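You operate a simulated robot arm through the tools that you are given. There is no shell and no other tool.

Carry out the task below with a simulated robot arm. There is one attempt and no reset: what you move stays moved.

JOB
Slide the pen pot aside, dust the bureau top and slide the pot over beside the letter tray.
Fine: use the yellow cloth; it goes back in the letter tray. What is to be rubbed or washed off counts as gone when no trace of it is left.
Where things are to end (x, y in the base frame): pen pot within 40 mm of [440, -80].

Only the result counts: the job must be done as asked and must still hold three seconds after the hand-in. Knocking over, shifting, dropping, spilling or breaking anything else fails it. Flat cloth is picked up by pressing the open fingertips on it (5 to 10 N) and closing them slowly along it; thin cloth reads only 2 to 8 mm in the jaws.

ROBOT AND FRAMES
A 7-joint arm with a two-finger gripper, fixed in place. Base frame: the origin is on the floor under the middle of its stand, x ahead of it, y to its left, z up; the work surface is at about z = 1060. Units: mm, rad, N and s.
With the tool pointing down near the work surface it reaches from about 220 to 680 mm from the base axis. Its first joint turns from -1.152 to 1.152 rad. Payload 2.45 kg.
The tool frame sits at the grasp point between the pads (the TCP): z along the fingers, y along the line on which they close. The tips reach 26 mm beyond it. The gripper opens to 96 mm; its body begins 69 mm behind the TCP.
Orientation is that of the tool frame in the base frame, as a unit quaternion [x, y, z, w]. With the fingers straight down and closing along the base's y, the tool's x points along the base's -x, its y along +y and its z along -z.

CONTROLS
- The arm moves only by the tool play_rows. Its argument "motion" is a list of rows, each an object of numbers (a shift or turn left out is 0, a gripper value left out holds the last): "dx", "dy", "dz": the shift along the base's x, y, z in units of 40 mm (1.0 is 40 mm); "ax", "ay", "az": the turn, a rotation vector about the base's x, y, z in units of 8 degrees (1.0 is 8 degrees); "hand": the gripper command, from -1 (shut) to 1 (fully open), values between in proportion. In form: [{"dx": .., "dy": .., "dz": .., "ax": .., "ay": .., "az": .., "hand": ..}, ...]. A call has 1 to 20 rows; each row shifts and turns the commanded pose from where the row before left it. A call with a number of a shift or a turn outside -1 to 1 is refused whole. Rows are played at 5 a second. More than 50 mm and 0.15 rad between two rows, or a gripper value outside its range, and nothing of the call is played. Where a pose cannot be reached the arm comes as near as it can. A force on the tool above 40 N (or 10 N above the force at the start of the call, whichever is more), or a blocked arm, ends the call early, and 0.2 s more pass. Each finger travels about 50 mm/s and halts on what it meets, pressing with about 40 N; the grip force reading is that of the motor and also rises with nothing between the fingers. The clock runs only during rows and for 0.2 s after the last one: add rows that do not move to give the fingers time. It gives the time, the measured TCP pose, the force on the tool (base axes), the opening and the grip force at its end, in the units of the frame above (readings bear some noise), with the torque about the TCP (base axes, N m) and any sound that the robot's microphone picked up.
- Cameras (640 x 400 px; columns grow to the right, rows downward): "scene" is fixed at [181.1, -402.6, 1431.5]; the picture's right is [0.65, -0.76, 0.00], its down [-0.38, -0.32, -0.86] and it looks along [0.66, 0.56, -0.50] (base axes); focal length 257 px, centre (320, 200). "wrist" rides on the gripper at [82, 3, -98] in the tool frame; the picture's right is [-0.04, 1.00, 0.00], its down [-0.73, -0.03, -0.68] and it looks along [-0.68, -0.03, 0.73] (tool axes); focal length 256 px, centre (320, 200). There is no depth. A picture from a camera that has moved, and an enlarged one, comes with that camera's place and axes in the base frame and with its lens.
- camera(camera): a new picture of that camera. No time passes.
- close_up(camera, box): a new picture of the part [left, top, right, bottom] of that camera's present view, enlarged. No time passes.
- close_job(): hands the job in; it is judged then, once.

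Places have to be worked out from the pictures, the camera data and where the tool is seen. Open the gripper and draw the arm clear of the work before you hand the job in, unless the task says otherwise.

The tools are called after "Emit:" by a JSON object that holds its "fn" and its "kwargs". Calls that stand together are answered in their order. play_rows: Moves the arm, as the interface text tells. Its arguments: {"type":"object","properties":{"motion":{"type":"array","items":{"type":"object","properties":{"dx":{"type":"number"},"dy":{"type":"number"},"dz":{"type":"number"},"ax":{"type":"number"},"ay":{"type":"number"},"az":{"type":"number"},"hand":{"type":"number"}}}}},"required":["motion"]} The other tools are called the same way: camera (camera) takes a picture; close_up (camera, box) takes an enlarged picture of a part of a camera's view; close_job () hands the job in.

At the start:

```text
clock: 0.0
tool_pos: [423.4, 106.3, 1322.6]
orientation: [0.0, 1.0, 0.0, 0.0]
wrist_force: [-0.1, -0.6, 0.2]
ft_torque: [0.02, -0.01, 0.02]
finger_gap: 96.0
grip_force: 0.1
```

scene: 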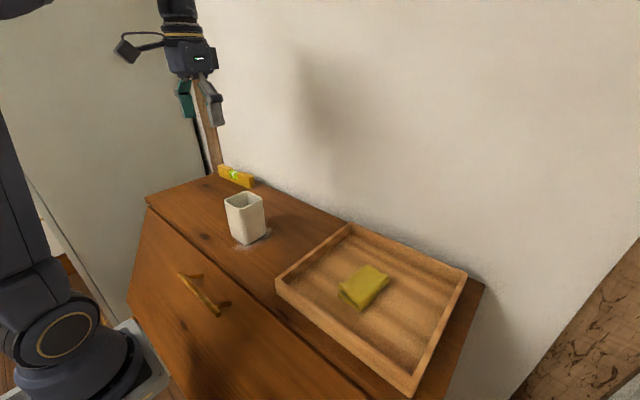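
wrist: 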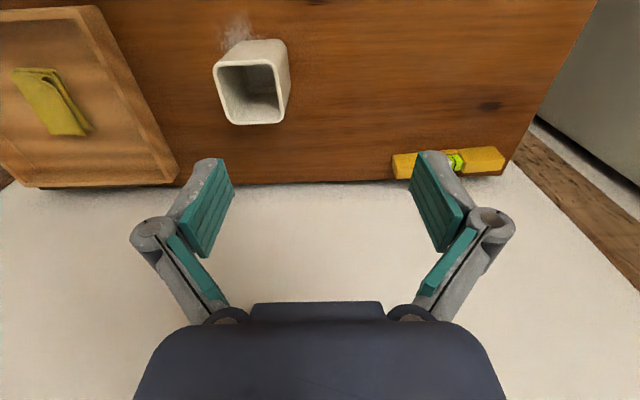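

I'll look closer at the bureau top, pot, cloth and dust before I move anything.

Emit:
{"fn": "close_up", "kwargs": {"camera": "scene", "box": [120, 140, 320, 265]}}

Emit:
{"fn": "close_up", "kwargs": {"camera": "scene", "box": [260, 210, 500, 400]}}

Emit:
{"fn": "close_up", "kwargs": {"camera": "wrist", "box": [160, 0, 400, 150]}}

Emit:
{"fn": "close_up", "kwargs": {"camera": "wrist", "box": [0, 0, 220, 200]}}

```text
3.20 times, centred on (220, 202) of scene
camera zoom: at [181.1, -402.6, 1431.5], right [0.65, -0.76, 0.0], down [-0.38, -0.32, -0.86], along [0.66, 0.56, -0.5], focal length 824 px, centre (640, 192)
```

zoom: 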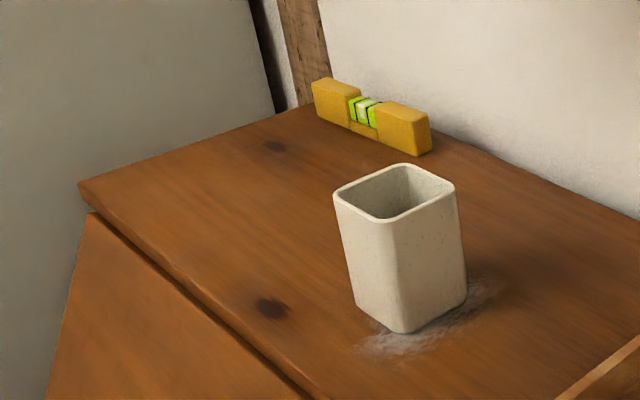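

```text
2.11 times, centred on (380, 305) of scene
camera zoom: at [181.1, -402.6, 1431.5], right [0.65, -0.76, 0.0], down [-0.38, -0.32, -0.86], along [0.66, 0.56, -0.5], focal length 542 px, centre (194, -21)
```

zoom: 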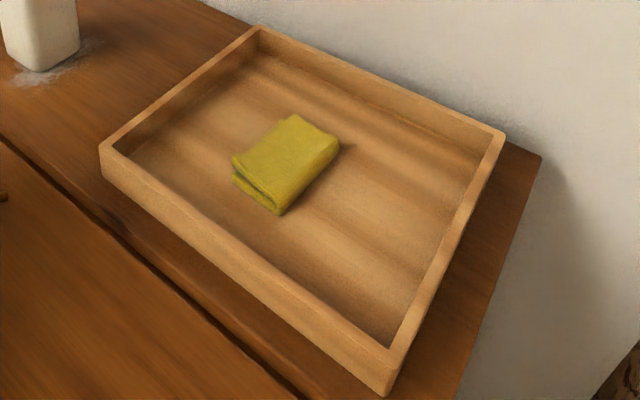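

```text
2.67 times, centred on (280, 75) of wrist
camera zoom: at [340.5, 109.6, 1419.4], right [0.04, 1.0, 0.0], down [0.73, -0.03, 0.68], along [0.68, -0.03, -0.73], focal length 683 px, centre (427, 533)
```

zoom: 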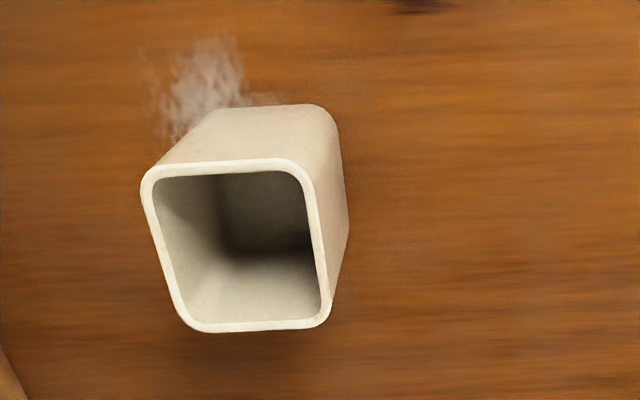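

```text
2.00 times, centred on (110, 100) of wrist
camera zoom: at [340.5, 109.6, 1419.4], right [0.04, 1.0, 0.0], down [0.73, -0.03, 0.68], along [0.68, -0.03, -0.73], focal length 512 px, centre (740, 400)
```

zoom: 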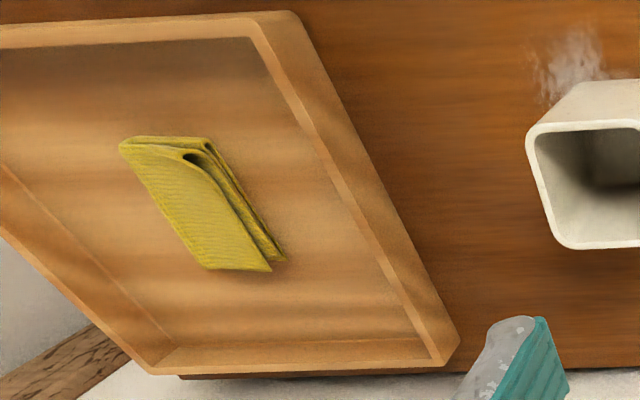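

The pot looks about 58 mm square and 95 mm tall, standing near (437, 36). The dust shows on its right/front side around x 390–495, y 0–10. The tray's left wall is near y = -130, and the folded cloth is near (467, -254). I'll first hover over the pot with the fingers open.

Emit:
{"fn": "play_rows", "kwargs": {"motion": [{"dx": 0.057, "dy": -0.293, "dz": -0.43, "hand": 1}, {"dx": 0.057, "dy": -0.293, "dz": -0.43}, {"dx": 0.057, "dy": -0.293, "dz": -0.43}, {"dx": 0.057, "dy": -0.293, "dz": -0.43}, {"dx": 0.057, "dy": -0.293, "dz": -0.43}, {"dx": 0.057, "dy": -0.293, "dz": -0.43}, {}]}}

Emit:
{"fn": "camera", "kwargs": {"camera": "wrist"}}

Emit:
{"fn": "camera", "kwargs": {"camera": "scene"}}

```text
clock: 1.6
tool_pos: [435.8, 37.1, 1217.9]
orientation: [0.0, 1.0, 0.0, 0.0]
wrist_force: [-0.1, 0.3, 0.0]
ft_torque: [0.02, 0.03, 0.01]
finger_gap: 95.7
grip_force: 0.1
```

```text
taken
camera wrist: at [355.4, 39.0, 1314.7], right [0.04, 1.0, 0.0], down [0.73, -0.03, 0.68], along [0.68, -0.03, -0.73], focal length 256 px, centre (320, 200)
```

wrist: 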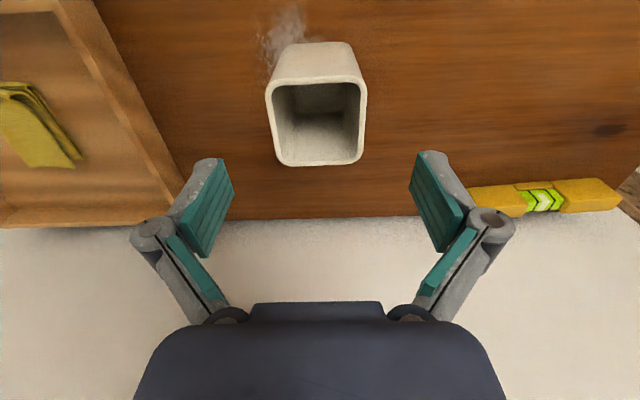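

```text
taken
```

scene: 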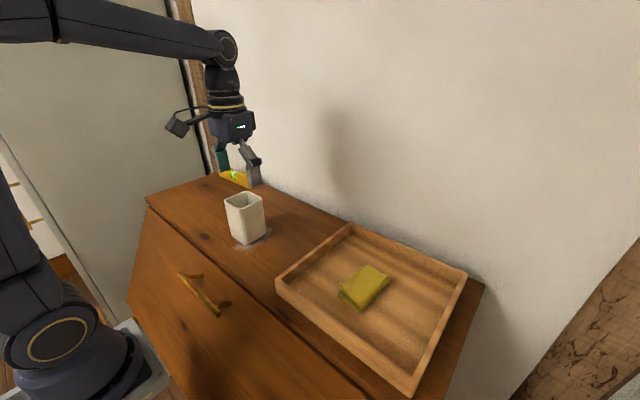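

The fingers straddle the pot, whose rim I now put at x 410–465, y 5–64. I'll go straight down to a TCP height of about 1102, keeping the fingers open.

Emit:
{"fn": "play_rows", "kwargs": {"motion": [{"dz": -0.58, "hand": 1}, {"dz": -0.58}, {"dz": -0.58}, {"dz": -0.58}, {"dz": -0.58}, {}]}}

Emit:
{"fn": "camera", "kwargs": {"camera": "wrist"}}

Emit:
{"fn": "close_up", "kwargs": {"camera": "scene", "box": [160, 140, 360, 265]}}

```text
clock: 3.0
tool_pos: [436.2, 37.0, 1100.9]
orientation: [0.0, 1.0, -0.001, 0.0]
wrist_force: [0.2, -0.2, 0.4]
ft_torque: [0.02, 0.02, -0.02]
finger_gap: 95.9
grip_force: 0.1
```

```text
taken
camera wrist: at [354.0, 39.3, 1198.6], right [0.04, 1.0, 0.0], down [0.73, -0.03, 0.68], along [0.68, -0.03, -0.73], focal length 256 px, centre (320, 200)
```

wrist: 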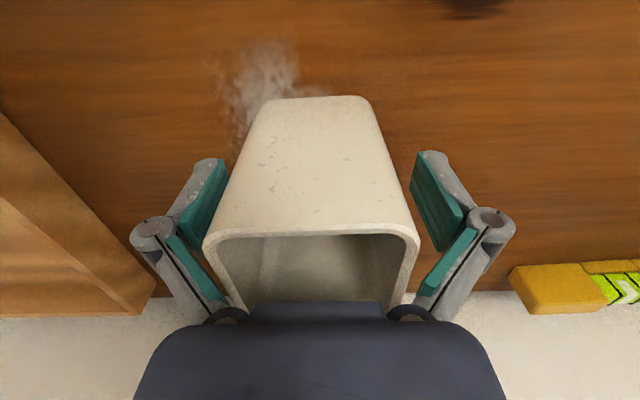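

```text
3.20 times, centred on (260, 202) of scene
camera zoom: at [181.1, -402.6, 1431.5], right [0.65, -0.76, 0.0], down [-0.38, -0.32, -0.86], along [0.66, 0.56, -0.5], focal length 824 px, centre (512, 192)
```

zoom: 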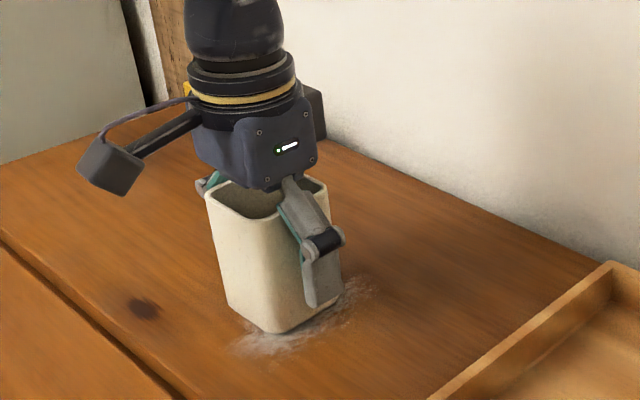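

The fingers straddle the pot and nothing is touching. I'll close in small steps to find where the pads meet the walls.

Emit:
{"fn": "play_rows", "kwargs": {"motion": [{"hand": 0.6}, {"hand": 0.45}, {"hand": 0.35}, {"hand": 0.28}, {"hand": 0.24}, {"hand": 0.2}, {"hand": 0.2}, {"hand": 0.2}]}}

Emit:
{"fn": "camera", "kwargs": {"camera": "wrist"}}

```text
clock: 4.3
tool_pos: [436.6, 36.9, 1105.2]
orientation: [0.0, 1.0, 0.0, 0.004]
wrist_force: [-8.4, -2.4, 32.8]
ft_torque: [0.04, 0.26, 0.11]
finger_gap: 75.8
grip_force: 39.8
stopped in row 6: the force on the tool passed its limit at 41 N (the readings are from after the stop); the commanded pose is now the measured one
```

```text
taken
camera wrist: at [354.1, 39.1, 1202.0], right [0.04, 1.0, 0.0], down [0.73, -0.03, 0.69], along [0.69, -0.03, -0.73], focal length 256 px, centre (320, 200)
```

wrist: 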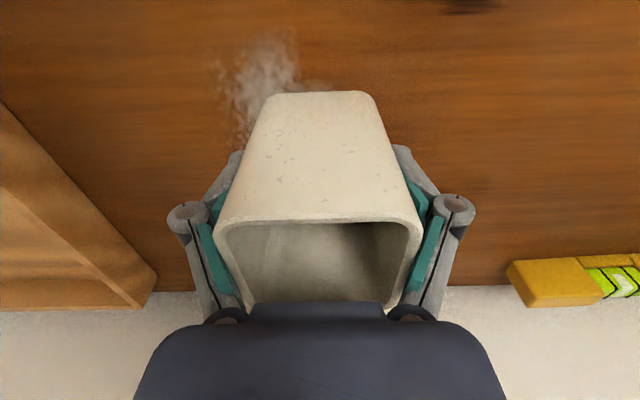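

The pot's rim met the sloped inner finger pads at a 76 mm gap, which pushed the tool up. I'm too deep, so I'll open again and rise until only the fingertip pads face the pot's walls.

Emit:
{"fn": "play_rows", "kwargs": {"motion": [{"hand": 0.75}, {"hand": 1}, {"hand": 1}, {"hand": 1}]}}

Emit:
{"fn": "camera", "kwargs": {"camera": "wrist"}}

Emit:
{"fn": "close_up", "kwargs": {"camera": "scene", "box": [160, 140, 360, 265]}}

```text
clock: 5.3
tool_pos: [437.1, 36.0, 1103.2]
orientation: [0.001, 1.0, 0.0, 0.003]
wrist_force: [0.4, -0.3, 0.0]
ft_torque: [0.01, -0.03, 0.01]
finger_gap: 96.0
grip_force: 0.0
```

```text
taken
camera wrist: at [354.5, 39.3, 1200.1], right [0.04, 1.0, 0.0], down [0.73, -0.03, 0.68], along [0.68, -0.03, -0.73], focal length 256 px, centre (320, 200)
```

wrist: 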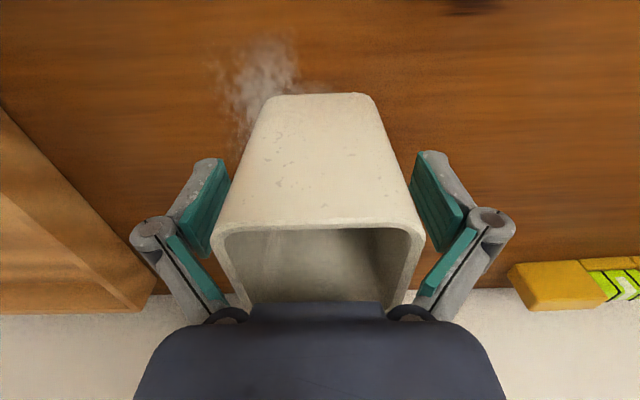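

```text
3.20 times, centred on (260, 202) of scene
camera zoom: at [181.1, -402.6, 1431.5], right [0.65, -0.76, 0.0], down [-0.38, -0.32, -0.86], along [0.66, 0.56, -0.5], focal length 824 px, centre (512, 192)
```

zoom: 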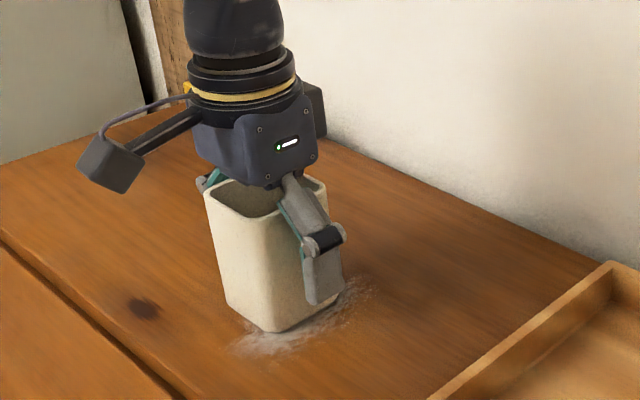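

The pot is upright and unharmed. Two wrist views put the rim at z ≈ 1151 and the width at about 61 mm, and the knuckles sit about 27 mm behind the TCP. I'll rise to about z = 1138 and close gently with just the fingertip pads.

Emit:
{"fn": "play_rows", "kwargs": {"motion": [{"dz": 0.45, "hand": 1}, {"dz": 0.43}, {}, {"hand": 0.8}, {"hand": 0.65}, {"hand": 0.5}, {"hand": 0.4}, {"hand": 0.34}, {"hand": 0.3}, {"hand": 0.3}]}}

Emit:
{"fn": "camera", "kwargs": {"camera": "wrist"}}

Emit:
{"fn": "close_up", "kwargs": {"camera": "scene", "box": [160, 140, 360, 265]}}

```text
clock: 7.5
tool_pos: [438.4, 36.8, 1138.0]
orientation: [-0.001, 1.0, 0.0, 0.003]
wrist_force: [0.5, 1.8, 2.1]
ft_torque: [0.05, 0.15, 0.01]
finger_gap: 63.6
grip_force: 40.5
```

```text
taken
camera wrist: at [354.7, 39.0, 1235.9], right [0.04, 1.0, 0.0], down [0.73, -0.03, 0.68], along [0.68, -0.03, -0.73], focal length 256 px, centre (320, 200)
```

wrist: 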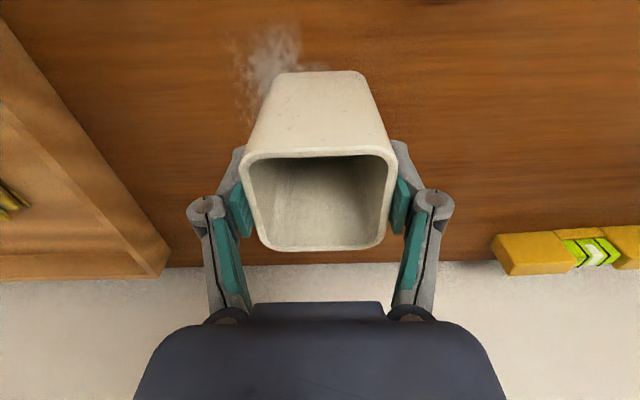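

```text
3.20 times, centred on (260, 202) of scene
camera zoom: at [181.0, -402.5, 1431.5], right [0.65, -0.76, 0.0], down [-0.38, -0.32, -0.86], along [0.66, 0.56, -0.5], focal length 824 px, centre (512, 192)
```

zoom: 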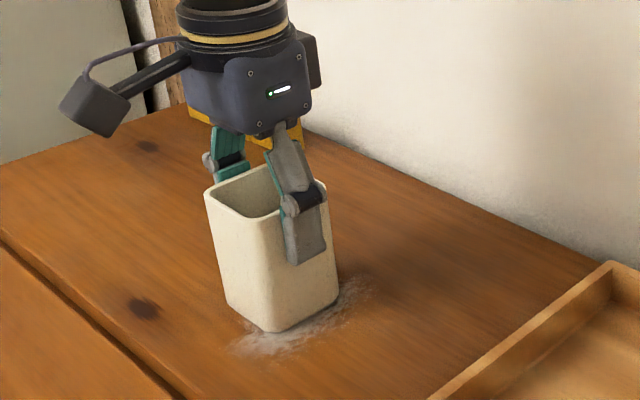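

The tips hold the pot at a 63.6 mm gap with a low side force. I'll slide it left at constant height to about y = 220, well clear of the dust and of the spirit level at the back.

Emit:
{"fn": "play_rows", "kwargs": {"motion": [{"dy": 0.15, "hand": 0.3}, {"dy": 0.3}, {"dy": 0.35}, {"dy": 0.35}, {"dy": 0.35}, {"dy": 0.35}, {"dy": 0.35}, {"dy": 0.35}, {"dy": 0.35}, {"dy": 0.35}, {"dy": 0.35}, {"dy": 0.35}, {"dy": 0.35}, {"dy": 0.2}, {"dy": 0.1}, {}]}}

Emit:
{"fn": "camera", "kwargs": {"camera": "scene"}}

Emit:
{"fn": "camera", "kwargs": {"camera": "wrist"}}

```text
clock: 10.9
tool_pos: [438.8, 219.8, 1137.9]
orientation: [0.001, 1.0, 0.0, 0.003]
wrist_force: [0.5, -11.7, 23.8]
ft_torque: [-0.35, -0.03, -0.01]
finger_gap: 63.3
grip_force: 39.9
```

```text
taken
```

scene: 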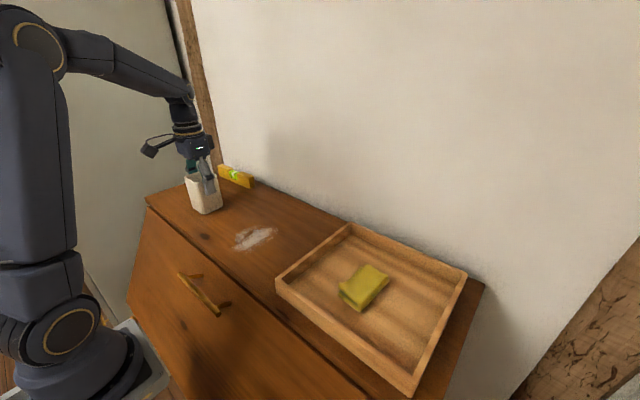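

```text
taken
camera wrist: at [355.3, 222.5, 1235.2], right [0.04, 1.0, 0.0], down [0.73, -0.03, 0.68], along [0.68, -0.03, -0.73], focal length 256 px, centre (320, 200)
```

wrist: 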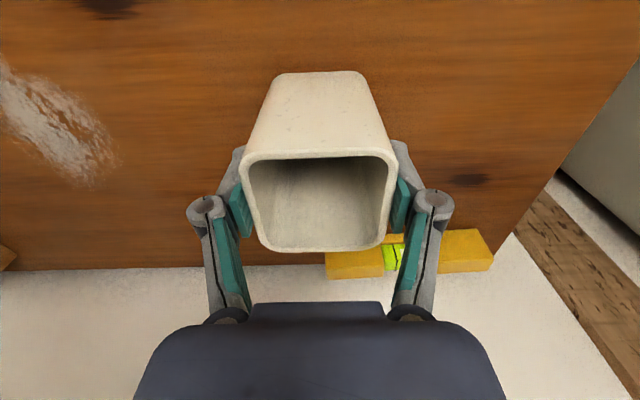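

The pot is now at about (439, 220) and the whole dust patch is exposed. The tool reads some downward pressing (24 N), so I'll ease up a millimetre or so before opening and rising.

Emit:
{"fn": "play_rows", "kwargs": {"motion": [{"dz": 0.025, "hand": 0.3}, {"hand": 0.4}, {"hand": 0.55}, {"hand": 0.75}, {"hand": 1}, {"hand": 1}, {}]}}

Emit:
{"fn": "camera", "kwargs": {"camera": "wrist"}}

Emit:
{"fn": "close_up", "kwargs": {"camera": "scene", "box": [140, 140, 340, 265]}}

```text
clock: 12.5
tool_pos: [437.6, 220.8, 1138.7]
orientation: [0.0, 1.0, 0.001, 0.003]
wrist_force: [-0.9, 0.9, -0.2]
ft_torque: [-0.01, -0.02, 0.02]
finger_gap: 96.3
grip_force: 0.2
```

```text
taken
camera wrist: at [355.0, 223.0, 1236.1], right [0.04, 1.0, 0.0], down [0.73, -0.03, 0.68], along [0.68, -0.03, -0.73], focal length 256 px, centre (320, 200)
```

wrist: 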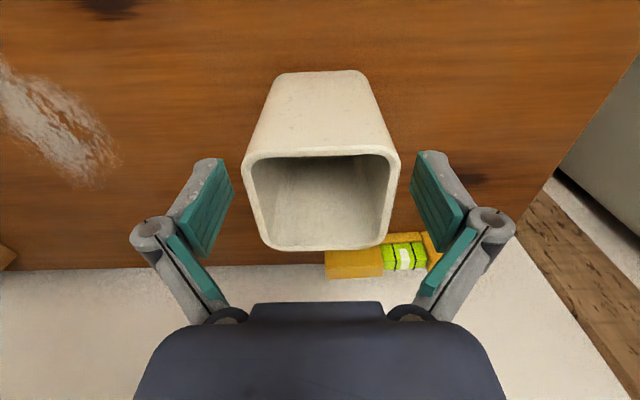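

```text
3.20 times, centred on (240, 202) of scene
camera zoom: at [181.1, -402.6, 1431.5], right [0.65, -0.76, 0.0], down [-0.38, -0.32, -0.86], along [0.66, 0.56, -0.5], focal length 824 px, centre (576, 192)
```

zoom: 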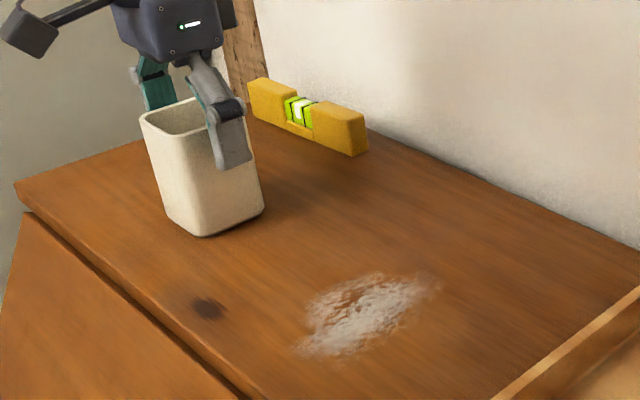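

The pot is released and upright at about (438, 221). The dust spans roughly x 385–502, y -15–63. I'll go straight up clear of the pot, then across to above the cloth near (467, -254).

Emit:
{"fn": "play_rows", "kwargs": {"motion": [{"dz": 0.6, "hand": 1}, {"dz": 0.8}, {"dz": 0.8}, {"dz": 0.8}, {"dx": 0.05, "dy": -0.9}, {"dx": 0.06, "dy": -0.9}, {"dx": 0.06, "dy": -0.9}, {"dx": 0.06, "dy": -0.9}, {"dx": 0.06, "dy": -0.9}, {"dx": 0.06, "dy": -0.9}, {"dx": 0.06, "dy": -0.9}, {"dx": 0.06, "dy": -0.9}, {"dx": 0.06, "dy": -0.9}, {"dx": 0.06, "dy": -0.9}, {"dx": 0.06, "dy": -0.9}, {"dx": 0.06, "dy": -0.9}, {"dx": 0.06, "dy": -0.9}, {"dy": -0.17}, {}]}}

Emit:
{"fn": "camera", "kwargs": {"camera": "wrist"}}

Emit:
{"fn": "camera", "kwargs": {"camera": "scene"}}

```text
clock: 16.5
tool_pos: [465.5, -253.4, 1260.6]
orientation: [0.0, 1.0, 0.0, 0.002]
wrist_force: [0.0, 0.4, 0.0]
ft_torque: [0.0, 0.0, 0.02]
finger_gap: 95.8
grip_force: 0.0
```

```text
taken
camera wrist: at [384.3, -250.8, 1357.0], right [0.04, 1.0, 0.0], down [0.73, -0.03, 0.68], along [0.68, -0.03, -0.73], focal length 256 px, centre (320, 200)
```

wrist: 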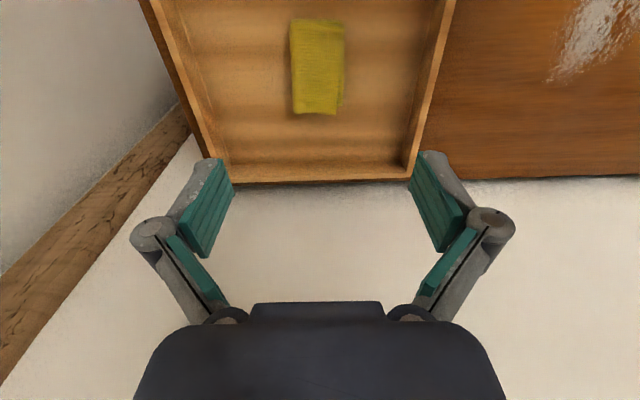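

```text
taken
```

scene: 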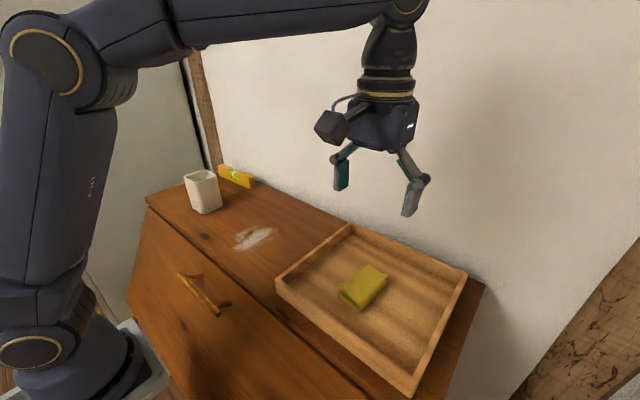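

Emit:
{"fn": "close_up", "kwargs": {"camera": "wrist", "box": [200, 0, 440, 150]}}

Emit:
{"fn": "close_up", "kwargs": {"camera": "wrist", "box": [480, 0, 640, 100]}}

```text
2.67 times, centred on (320, 75) of wrist
camera zoom: at [384.3, -250.8, 1357.0], right [0.04, 1.0, 0.0], down [0.73, -0.03, 0.68], along [0.68, -0.03, -0.73], focal length 683 px, centre (320, 533)
```

zoom: 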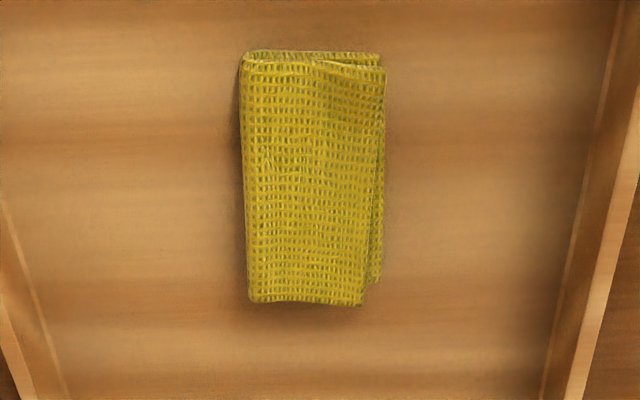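

```text
4.00 times, centred on (560, 50) of wrist
camera zoom: at [384.3, -250.8, 1357.0], right [0.04, 1.0, 0.0], down [0.73, -0.03, 0.68], along [0.68, -0.03, -0.73], focal length 1024 px, centre (-640, 800)
```

zoom: 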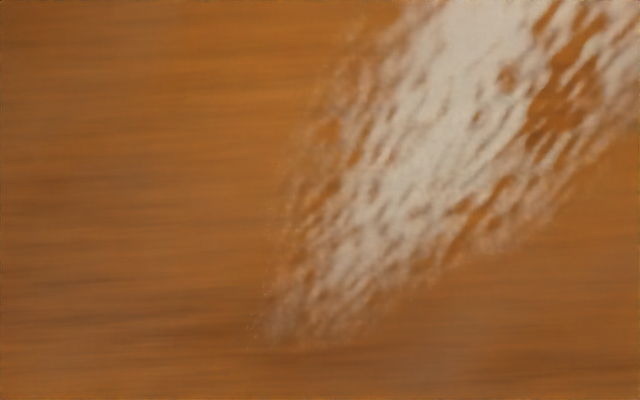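

The cloth lies at about x 426–513, y -285 to -232, with its centre near (469, -258). I'll set a gap of about 32 mm so both tips land on the 50 mm wide cloth, and come down to a little above it.

Emit:
{"fn": "play_rows", "kwargs": {"motion": [{"dx": 0.045, "dy": -0.06, "dz": -0.4, "hand": 0.3}, {"dx": 0.045, "dy": -0.06, "dz": -0.6, "hand": -0.1}, {"dz": -0.6, "hand": -0.33}, {"dz": -0.6}, {"dz": -0.6}, {"dz": -0.5}, {}, {}]}}

Emit:
{"fn": "camera", "kwargs": {"camera": "wrist"}}

Emit:
{"fn": "close_up", "kwargs": {"camera": "scene", "box": [270, 190, 470, 315]}}

```text
clock: 18.3
tool_pos: [471.7, -261.5, 1127.1]
orientation: [0.0, 1.0, 0.001, 0.002]
wrist_force: [0.2, 0.1, -0.4]
ft_torque: [-0.01, 0.04, 0.04]
finger_gap: 31.9
grip_force: 0.0
```

```text
taken
camera wrist: at [388.9, -257.4, 1223.5], right [0.04, 1.0, 0.0], down [0.73, -0.03, 0.68], along [0.68, -0.03, -0.73], focal length 256 px, centre (320, 200)
```

wrist: 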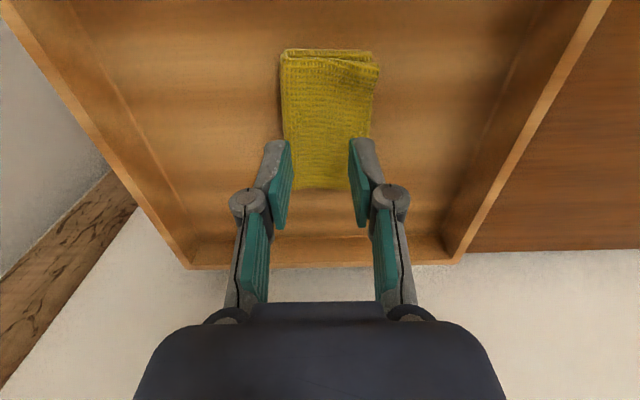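

```text
3.20 times, centred on (370, 252) of scene
camera zoom: at [181.1, -402.6, 1431.5], right [0.65, -0.76, 0.0], down [-0.38, -0.32, -0.86], along [0.66, 0.56, -0.5], focal length 824 px, centre (160, 32)
```

zoom: 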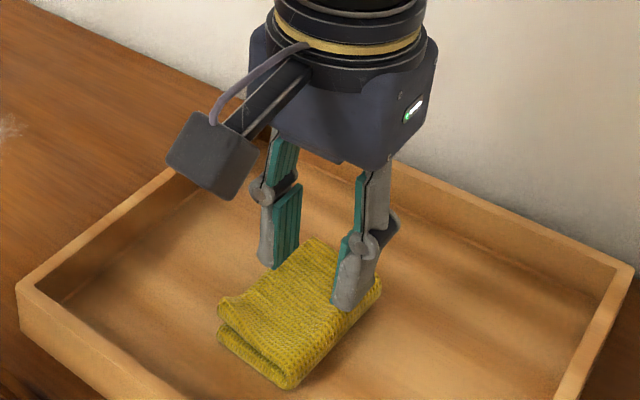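

The cloth's centre works out at about (474, -257), so I'll shift 4 mm left and come down to about z = 1107, then feel for contact in small steps.

Emit:
{"fn": "play_rows", "kwargs": {"motion": [{"dx": 0.03, "dy": 0.11, "dz": -0.2, "hand": -0.33}, {"dz": -0.15}, {"dz": -0.12}, {}]}}

Emit:
{"fn": "close_up", "kwargs": {"camera": "scene", "box": [270, 190, 470, 315]}}

```text
clock: 19.0
tool_pos: [473.5, -256.8, 1120.2]
orientation: [0.001, 1.0, -0.005, 0.01]
wrist_force: [-10.9, 5.4, 47.6]
ft_torque: [0.61, 0.6, -0.19]
finger_gap: 32.4
grip_force: 23.4
stopped in row 3: the force on the tool passed its limit at 46 N (the readings are from after the stop); the commanded pose is now the measured one
```

```text
3.20 times, centred on (370, 252) of scene
camera zoom: at [180.1, -402.0, 1431.8], right [0.65, -0.76, 0.0], down [-0.38, -0.33, -0.87], along [0.66, 0.56, -0.5], focal length 824 px, centre (160, 32)
```

zoom: 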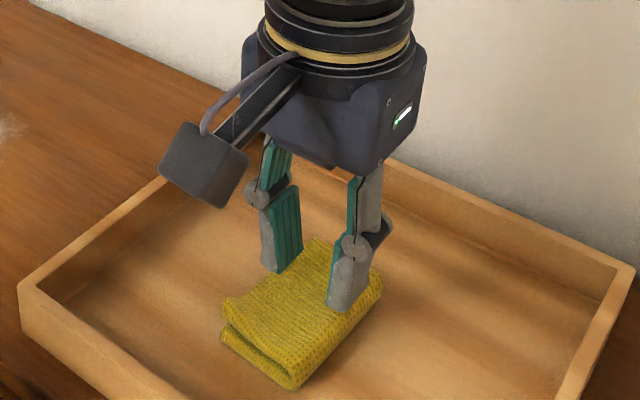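

Contact came early: 48 N at z = 1120, so the cloth is thicker than I assumed. I'll back off right away until the press is around 5–10 N.

Emit:
{"fn": "play_rows", "kwargs": {"motion": [{"dz": 0.08, "hand": -0.33}, {}, {}]}}

```text
clock: 19.8
tool_pos: [473.6, -255.8, 1120.4]
orientation: [0.001, 1.0, -0.003, 0.007]
wrist_force: [-0.4, -0.8, 27.9]
ft_torque: [-0.04, -0.02, 0.0]
finger_gap: 33.9
grip_force: 1.1
```

It still reads 28 N at z = 1120. I'll ease up a little more.

Emit:
{"fn": "play_rows", "kwargs": {"motion": [{"dz": 0.07, "hand": -0.33}, {}]}}

Emit:
{"fn": "camera", "kwargs": {"camera": "wrist"}}

```text
clock: 20.4
tool_pos: [473.6, -256.1, 1121.2]
orientation: [0.0, 1.0, -0.001, 0.005]
wrist_force: [2.9, -2.0, 7.9]
ft_torque: [-0.05, -0.11, -0.04]
finger_gap: 34.2
grip_force: 2.9
```

```text
taken
camera wrist: at [390.0, -252.6, 1217.3], right [0.04, 1.0, 0.0], down [0.73, -0.03, 0.69], along [0.69, -0.03, -0.73], focal length 256 px, centre (320, 200)
```

wrist: 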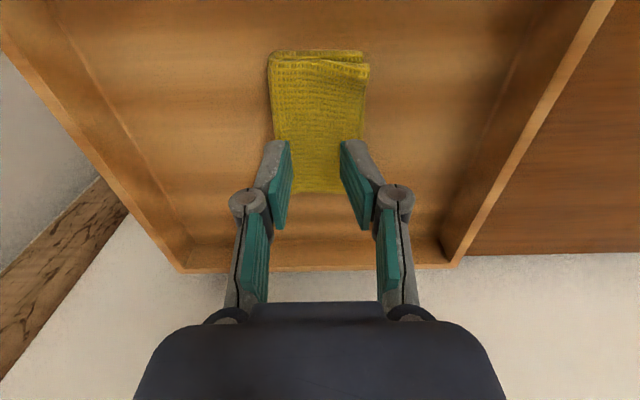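

The press is now about 8 N with both tips on the cloth. I'll close slowly and check the press as I go.

Emit:
{"fn": "play_rows", "kwargs": {"motion": [{"hand": -0.4}, {"hand": -0.46}, {"hand": -0.52}, {"hand": -0.56}]}}

```text
clock: 21.4
tool_pos: [473.1, -256.1, 1122.3]
orientation: [0.001, 1.0, -0.003, 0.006]
wrist_force: [-2.9, 2.2, 32.6]
ft_torque: [-0.02, 0.37, -0.15]
finger_gap: 19.5
grip_force: 8.3
```

The press rose to 33 N as the fingers swung in, so I'll ease up about 3 mm before closing further.

Emit:
{"fn": "play_rows", "kwargs": {"motion": [{"dz": 0.08, "hand": -0.56}, {}]}}

Emit:
{"fn": "camera", "kwargs": {"camera": "wrist"}}

Emit:
{"fn": "close_up", "kwargs": {"camera": "scene", "box": [270, 190, 470, 315]}}

```text
clock: 22.0
tool_pos: [472.4, -256.2, 1123.4]
orientation: [0.0, 1.0, -0.001, 0.005]
wrist_force: [0.1, 0.5, 4.6]
ft_torque: [-0.01, 0.05, 0.0]
finger_gap: 20.7
grip_force: 0.1
```

```text
taken
camera wrist: at [390.3, -252.5, 1220.1], right [0.04, 1.0, 0.0], down [0.73, -0.03, 0.69], along [0.69, -0.03, -0.73], focal length 256 px, centre (320, 200)
```

wrist: 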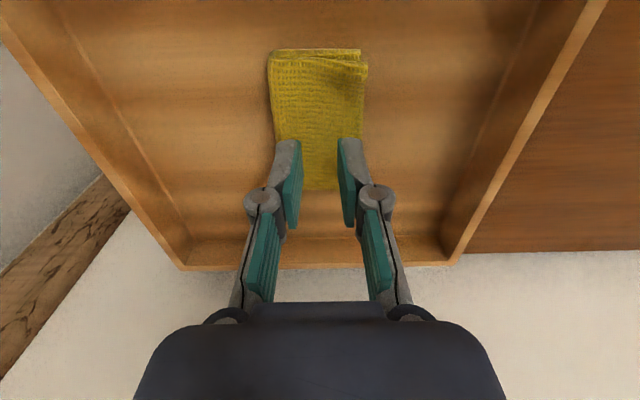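

```text
3.20 times, centred on (370, 252) of scene
camera zoom: at [181.0, -402.5, 1431.5], right [0.65, -0.76, 0.0], down [-0.38, -0.32, -0.86], along [0.66, 0.56, -0.5], focal length 824 px, centre (160, 32)
```

zoom: 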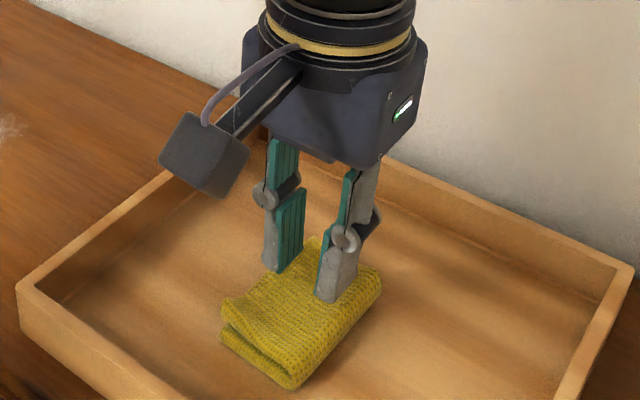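

The press is 4.6 N. The tips reach slightly deeper as they close, so I'll close in small steps with a tiny lift each row to hold the press in range.

Emit:
{"fn": "play_rows", "kwargs": {"motion": [{"dz": -0.01, "hand": -0.6}, {"dz": 0.006, "hand": -0.64}, {"dz": 0.006, "hand": -0.68}, {"dz": 0.006, "hand": -0.72}]}}

```text
clock: 23.0
tool_pos: [473.6, -255.4, 1125.4]
orientation: [-0.001, 1.0, -0.002, 0.007]
wrist_force: [-0.5, -0.5, -0.6]
ft_torque: [-0.01, 0.01, 0.02]
finger_gap: 13.3
grip_force: 0.0
```

The press dropped to zero at z = 1125, so I'll lower slightly to get it back.

Emit:
{"fn": "play_rows", "kwargs": {"motion": [{"dz": -0.05, "hand": -0.72}, {}]}}

```text
clock: 23.6
tool_pos: [472.5, -256.9, 1122.7]
orientation: [0.0, 1.0, -0.002, 0.007]
wrist_force: [0.0, 1.3, 10.8]
ft_torque: [0.06, 0.14, 0.03]
finger_gap: 13.3
grip_force: 0.1
```

The press is back to about 10.8 N at a 13 mm gap. I'll keep closing slowly with a slight lift.

Emit:
{"fn": "play_rows", "kwargs": {"motion": [{"dz": 0.006, "hand": -0.76}, {"dz": 0.004, "hand": -0.8}, {"dz": 0.004, "hand": -0.84}]}}

```text
clock: 24.4
tool_pos: [473.8, -256.1, 1123.7]
orientation: [0.0, 1.0, -0.002, 0.006]
wrist_force: [0.8, 0.6, 6.9]
ft_torque: [0.03, 0.08, 0.01]
finger_gap: 8.1
grip_force: 0.2
```

The press is 6.9 N at an 8 mm gap, which is in range. I'll close the rest of the way slowly.

Emit:
{"fn": "play_rows", "kwargs": {"motion": [{"hand": -0.88}, {"hand": -0.92}, {"hand": -0.96}, {"hand": -1}, {"hand": -1}, {}]}}

Emit:
{"fn": "camera", "kwargs": {"camera": "wrist"}}

Emit:
{"fn": "close_up", "kwargs": {"camera": "scene", "box": [270, 190, 470, 315]}}

```text
clock: 25.8
tool_pos: [472.4, -255.5, 1122.4]
orientation: [0.001, 1.0, -0.002, 0.007]
wrist_force: [0.1, -0.1, 0.3]
ft_torque: [0.0, 0.02, -0.02]
finger_gap: 0.0
grip_force: 28.4
```

```text
taken
camera wrist: at [390.5, -252.6, 1219.8], right [0.04, 1.0, 0.0], down [0.73, -0.03, 0.69], along [0.69, -0.03, -0.73], focal length 256 px, centre (320, 200)
```

wrist: 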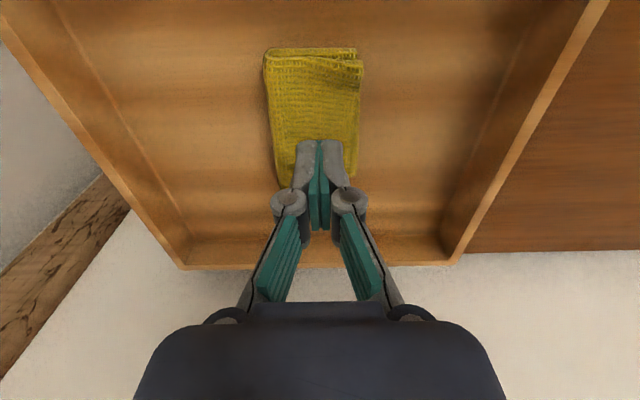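

```text
3.20 times, centred on (370, 252) of scene
camera zoom: at [181.1, -402.6, 1431.5], right [0.65, -0.76, 0.0], down [-0.38, -0.32, -0.86], along [0.66, 0.56, -0.5], focal length 824 px, centre (160, 32)
```

zoom: 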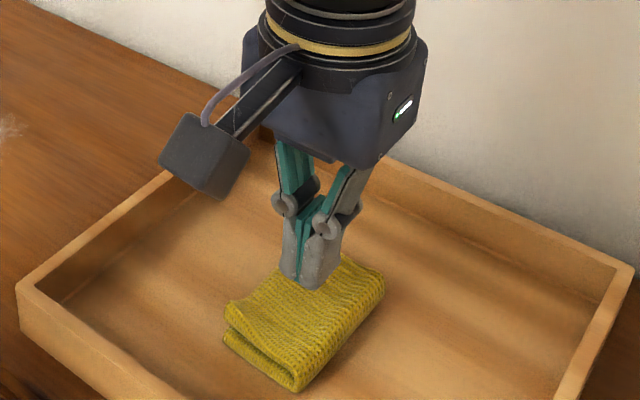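

The fingers shut on nothing because the press faded in the last few millimetres. I'll lift a bit, reopen to about 34 mm and try again, this time keeping the press up to the very end.

Emit:
{"fn": "play_rows", "kwargs": {"motion": [{"dz": 0.25, "hand": -1}, {"hand": -0.6}, {"hand": -0.3}, {"hand": -0.3}, {"dx": -0.15, "dz": -0.2}, {}]}}

Emit:
{"fn": "close_up", "kwargs": {"camera": "wrist", "box": [200, 30, 440, 180]}}

Emit:
{"fn": "close_up", "kwargs": {"camera": "scene", "box": [310, 230, 430, 305]}}

```text
clock: 27.2
tool_pos: [466.9, -255.0, 1124.9]
orientation: [0.001, 1.0, -0.002, 0.006]
wrist_force: [0.2, -0.6, -0.5]
ft_torque: [0.0, 0.0, 0.02]
finger_gap: 33.6
grip_force: 0.2
```

```text
2.67 times, centred on (320, 105) of wrist
camera zoom: at [384.4, -252.6, 1221.5], right [0.04, 1.0, 0.0], down [0.73, -0.03, 0.69], along [0.69, -0.03, -0.73], focal length 683 px, centre (320, 453)
```

zoom: 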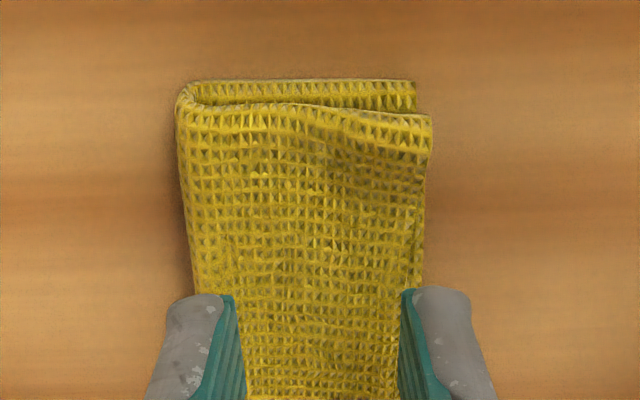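

```text
5.33 times, centred on (370, 268) of scene
camera zoom: at [181.1, -402.6, 1431.5], right [0.65, -0.76, 0.0], down [-0.38, -0.32, -0.86], along [0.66, 0.56, -0.5], focal length 1373 px, centre (53, -160)
```

zoom: 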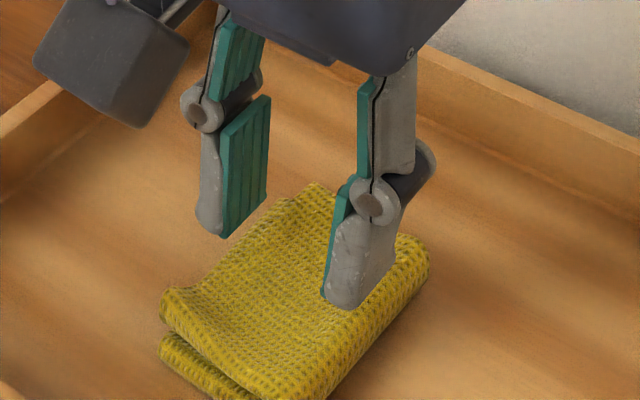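

The fold is on the cloth's right (-y) side, and at 34 mm the tips overhang its edges. I'll narrow the gap to about 26 mm so the tips land fully on the cloth, then press again in small steps.

Emit:
{"fn": "play_rows", "kwargs": {"motion": [{"dy": -0.04, "hand": -0.46}, {"hand": -0.46}, {"dz": -0.04}, {"dz": -0.03}, {}]}}

```text
clock: 28.4
tool_pos: [467.5, -257.0, 1122.7]
orientation: [-0.001, 1.0, -0.002, 0.006]
wrist_force: [0.0, 1.1, 6.4]
ft_torque: [-0.01, 0.06, -0.02]
finger_gap: 26.4
grip_force: 0.0
```

It reads 6.4 N at a 26 mm gap. I'll add a touch of press and close slowly in short steps.

Emit:
{"fn": "play_rows", "kwargs": {"motion": [{"dz": -0.008, "hand": -0.5}, {"dz": 0.004, "hand": -0.53}, {"dz": 0.004, "hand": -0.56}]}}

```text
clock: 29.2
tool_pos: [466.7, -257.4, 1123.6]
orientation: [0.0, 1.0, -0.002, 0.007]
wrist_force: [2.9, -0.6, 11.8]
ft_torque: [-0.09, 0.0, 0.02]
finger_gap: 21.3
grip_force: 0.0
```

Emit:
{"fn": "play_rows", "kwargs": {"motion": [{"dz": 0.014, "hand": -0.59}, {"dz": 0.006, "hand": -0.62}, {"dz": 0.006, "hand": -0.65}]}}

```text
clock: 30.0
tool_pos: [467.6, -257.5, 1123.0]
orientation: [0.001, 1.0, -0.001, 0.005]
wrist_force: [2.4, 0.5, 7.6]
ft_torque: [-0.09, 0.02, 0.01]
finger_gap: 15.9
grip_force: 0.1
```

The press is 7.6 N at 15.9 mm, so the steps are working. I'll go on with the next few millimetres without lifting.

Emit:
{"fn": "play_rows", "kwargs": {"motion": [{"dz": 0.003, "hand": -0.68}, {"dz": 0.003, "hand": -0.71}, {"dz": 0.003, "hand": -0.74}]}}

```text
clock: 30.8
tool_pos: [467.4, -256.2, 1124.0]
orientation: [0.001, 1.0, -0.002, 0.005]
wrist_force: [-2.1, 0.7, 3.2]
ft_torque: [-0.02, 0.06, -0.02]
finger_gap: 12.2
grip_force: 0.1
```

The press has faded to 3.2 N at 12 mm, so I'll lower a little and check before closing further.

Emit:
{"fn": "play_rows", "kwargs": {"motion": [{"dz": -0.025, "hand": -0.74}, {"dz": -0.003, "hand": -0.77}]}}

```text
clock: 31.4
tool_pos: [468.0, -256.8, 1123.2]
orientation: [0.0, 1.0, -0.001, 0.006]
wrist_force: [0.2, 2.2, 6.0]
ft_torque: [0.03, 0.03, 0.0]
finger_gap: 10.4
grip_force: 0.1
```

6 N at 10.4 mm. I'll continue, lowering slightly each row because the contact keeps softening.

Emit:
{"fn": "play_rows", "kwargs": {"motion": [{"dz": -0.012, "hand": -0.8}, {"dz": -0.008, "hand": -0.83}]}}

```text
clock: 32.0
tool_pos: [467.2, -255.7, 1122.2]
orientation: [0.0, 1.0, -0.003, 0.008]
wrist_force: [0.7, 4.0, 12.9]
ft_torque: [0.16, 0.2, -0.07]
finger_gap: 8.3
grip_force: 0.5
```

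12.9 N is slightly high, so I'll close on with a tiny lift.

Emit:
{"fn": "play_rows", "kwargs": {"motion": [{"dz": 0.008, "hand": -0.86}, {"hand": -0.88}]}}

```text
clock: 32.6
tool_pos: [467.3, -255.7, 1122.6]
orientation: [0.0, 1.0, -0.002, 0.007]
wrist_force: [2.0, 3.7, 11.8]
ft_torque: [0.09, 0.05, -0.03]
finger_gap: 5.8
grip_force: 0.2
```

It's 11.8 N at 5.8 mm and the fingers still follow the command. I'll close the rest with about the same press.

Emit:
{"fn": "play_rows", "kwargs": {"motion": [{"dz": 0.004, "hand": -0.91}, {"hand": -0.94}, {"hand": -0.97}, {"hand": -1}]}}

Emit:
{"fn": "close_up", "kwargs": {"camera": "scene", "box": [310, 230, 430, 305]}}

Emit:
{"fn": "close_up", "kwargs": {"camera": "wrist", "box": [200, 30, 440, 180]}}

```text
clock: 33.6
tool_pos: [467.5, -256.1, 1122.5]
orientation: [0.001, 1.0, -0.002, 0.006]
wrist_force: [-1.8, -1.5, 4.2]
ft_torque: [-0.02, 0.13, 0.01]
finger_gap: 5.8
grip_force: 28.6
```

```text
5.33 times, centred on (370, 268) of scene
camera zoom: at [181.0, -402.6, 1431.5], right [0.65, -0.76, 0.0], down [-0.38, -0.32, -0.86], along [0.66, 0.56, -0.5], focal length 1373 px, centre (53, -160)
```

zoom: 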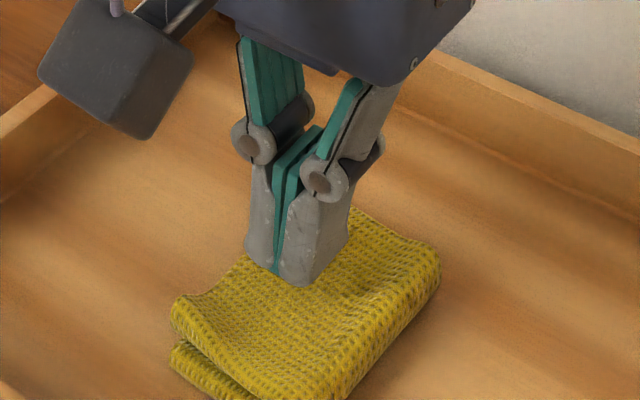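

```text
2.67 times, centred on (320, 105) of wrist
camera zoom: at [384.3, -254.0, 1219.0], right [0.04, 1.0, 0.0], down [0.73, -0.03, 0.69], along [0.69, -0.03, -0.73], focal length 683 px, centre (320, 453)
```

zoom: 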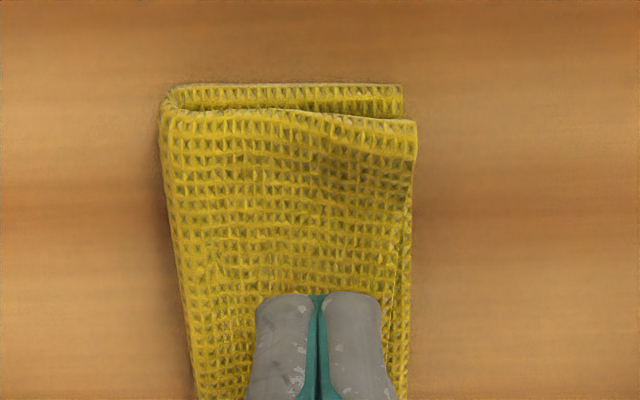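

The gap has stopped at 5.8 mm with a 29 N grip, so cloth is pinched. I'll let the grip settle and lift slowly to check.

Emit:
{"fn": "play_rows", "kwargs": {"motion": [{"hand": -1}, {"hand": -1}, {"dz": 0.1}, {"dz": 0.2}, {"dz": 0.3}, {"dz": 0.4}, {}]}}

Emit:
{"fn": "camera", "kwargs": {"camera": "wrist"}}

Emit:
{"fn": "close_up", "kwargs": {"camera": "scene", "box": [270, 190, 470, 315]}}

```text
clock: 35.2
tool_pos: [467.5, -257.8, 1162.7]
orientation: [0.001, 1.0, -0.002, 0.006]
wrist_force: [0.0, 0.5, 0.1]
ft_torque: [-0.02, 0.01, 0.02]
finger_gap: 0.1
grip_force: 28.8
```

```text
taken
camera wrist: at [384.4, -254.1, 1259.7], right [0.04, 1.0, 0.0], down [0.73, -0.03, 0.69], along [0.69, -0.03, -0.73], focal length 256 px, centre (320, 200)
```

wrist: 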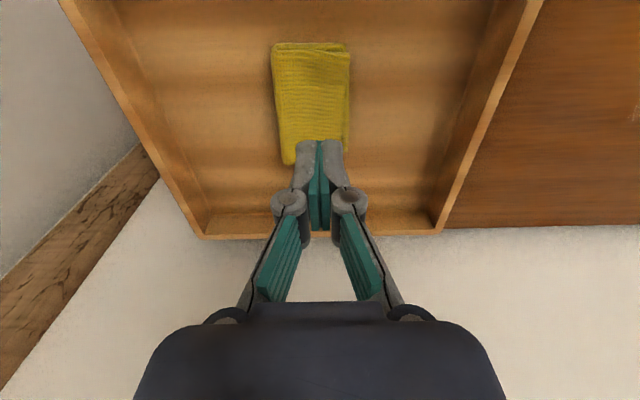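

```text
3.20 times, centred on (370, 252) of scene
camera zoom: at [181.1, -402.6, 1431.5], right [0.65, -0.76, 0.0], down [-0.38, -0.32, -0.86], along [0.66, 0.56, -0.5], focal length 824 px, centre (160, 32)
```

zoom: 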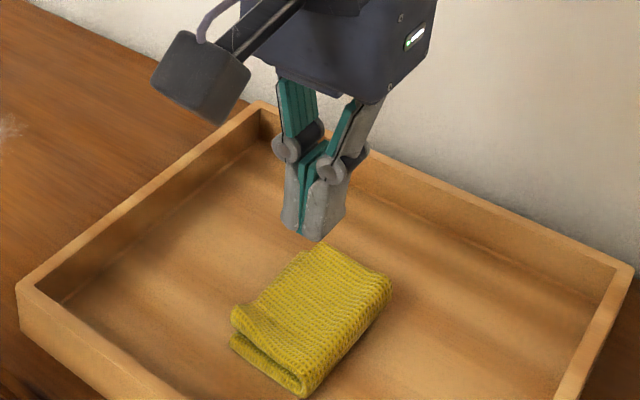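

The pinch slipped on lifting: the gap is now 0.1 mm and the cloth is still in the tray at about (465, -262). It's a bundle about 47 mm wide and 20+ mm thick, so I'll straddle it with the fingers open and take hold of it from both sides instead.

Emit:
{"fn": "play_rows", "kwargs": {"motion": [{"dy": -0.05, "hand": -0.5}, {"dy": -0.05, "hand": 0.2}, {"hand": 0.6}, {"hand": 0.6}, {"dz": -0.4}, {"dz": -0.4}, {"dz": -0.3}, {}]}}

Emit:
{"fn": "camera", "kwargs": {"camera": "wrist"}}

Emit:
{"fn": "close_up", "kwargs": {"camera": "scene", "box": [270, 190, 470, 315]}}

```text
clock: 37.0
tool_pos: [467.5, -261.5, 1118.5]
orientation: [0.001, 1.0, -0.001, 0.007]
wrist_force: [-0.1, 0.1, 0.7]
ft_torque: [0.0, 0.01, 0.01]
finger_gap: 76.9
grip_force: 0.1
```

```text
taken
camera wrist: at [384.2, -257.9, 1215.6], right [0.04, 1.0, 0.0], down [0.73, -0.03, 0.69], along [0.69, -0.03, -0.73], focal length 256 px, centre (320, 200)
```

wrist: 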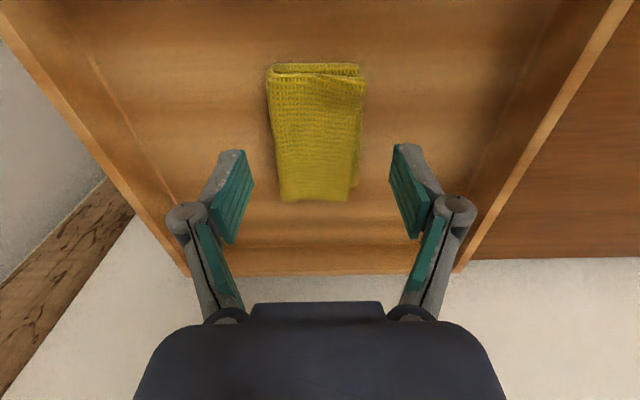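

```text
3.20 times, centred on (370, 252) of scene
camera zoom: at [181.1, -402.6, 1431.5], right [0.65, -0.76, 0.0], down [-0.38, -0.32, -0.86], along [0.66, 0.56, -0.5], focal length 824 px, centre (160, 32)
```

zoom: 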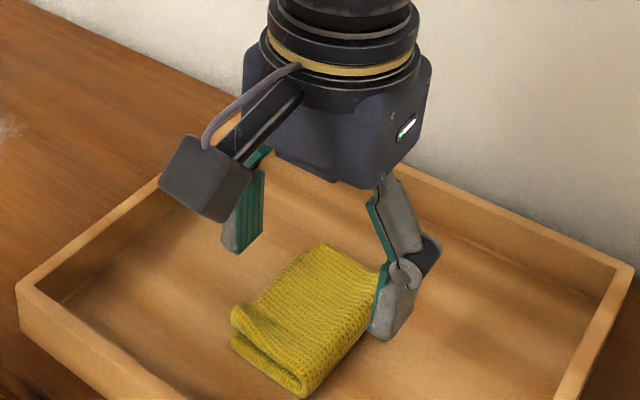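

The fingers straddle the cloth with nothing touching. I'll go about 13 mm lower, slowly, watching the force for tray contact.

Emit:
{"fn": "play_rows", "kwargs": {"motion": [{"dz": -0.08, "hand": 0.6}, {"dz": -0.08}, {"dz": -0.08}, {"dz": -0.08}, {}]}}

Emit:
{"fn": "close_up", "kwargs": {"camera": "scene", "box": [310, 230, 430, 305]}}

```text
clock: 38.2
tool_pos: [467.8, -261.0, 1105.5]
orientation: [0.0, 1.0, -0.002, 0.005]
wrist_force: [1.1, -0.3, 0.5]
ft_torque: [0.03, 0.02, 0.01]
finger_gap: 76.5
grip_force: 0.1
```

```text
5.33 times, centred on (370, 268) of scene
camera zoom: at [181.1, -402.6, 1431.5], right [0.65, -0.76, 0.0], down [-0.38, -0.32, -0.86], along [0.66, 0.56, -0.5], focal length 1373 px, centre (53, -160)
```

zoom: 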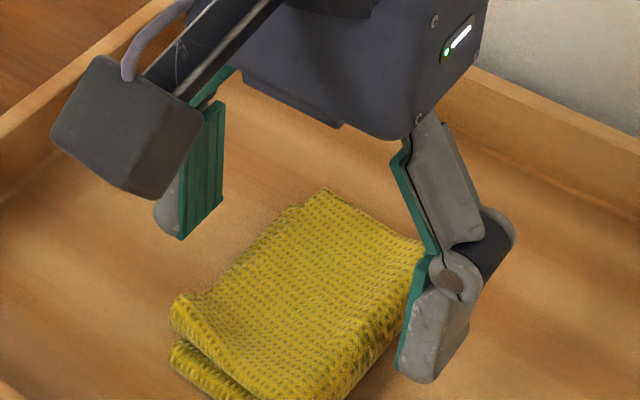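

The tips are near z = 1080, beside the cloth and above the tray floor. I'll close slowly onto the bundle from both sides.

Emit:
{"fn": "play_rows", "kwargs": {"motion": [{"hand": 0.5}, {"hand": 0.4}, {"hand": 0.3}, {"hand": 0.2}, {"hand": 0.1}, {"hand": 0}, {"hand": -0.1}]}}

Emit:
{"fn": "close_up", "kwargs": {"camera": "scene", "box": [310, 230, 430, 305]}}

```text
clock: 39.8
tool_pos: [467.1, -261.6, 1106.9]
orientation: [0.001, 1.0, -0.002, 0.007]
wrist_force: [0.8, 0.2, 2.9]
ft_torque: [-0.05, 0.04, -0.06]
finger_gap: 53.1
grip_force: 40.5
```

```text
5.33 times, centred on (370, 268) of scene
camera zoom: at [181.0, -402.6, 1431.5], right [0.65, -0.76, 0.0], down [-0.38, -0.32, -0.86], along [0.66, 0.56, -0.5], focal length 1373 px, centre (53, -160)
```

zoom: 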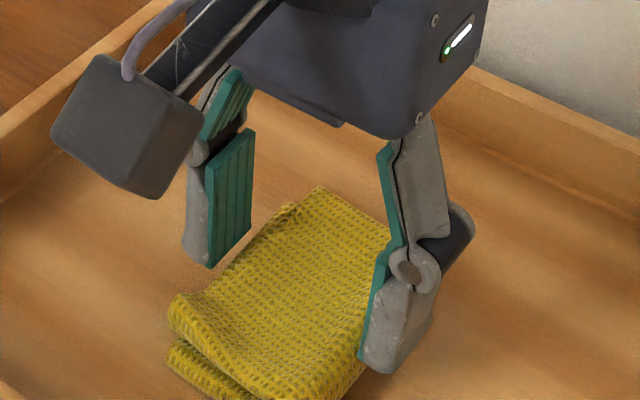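

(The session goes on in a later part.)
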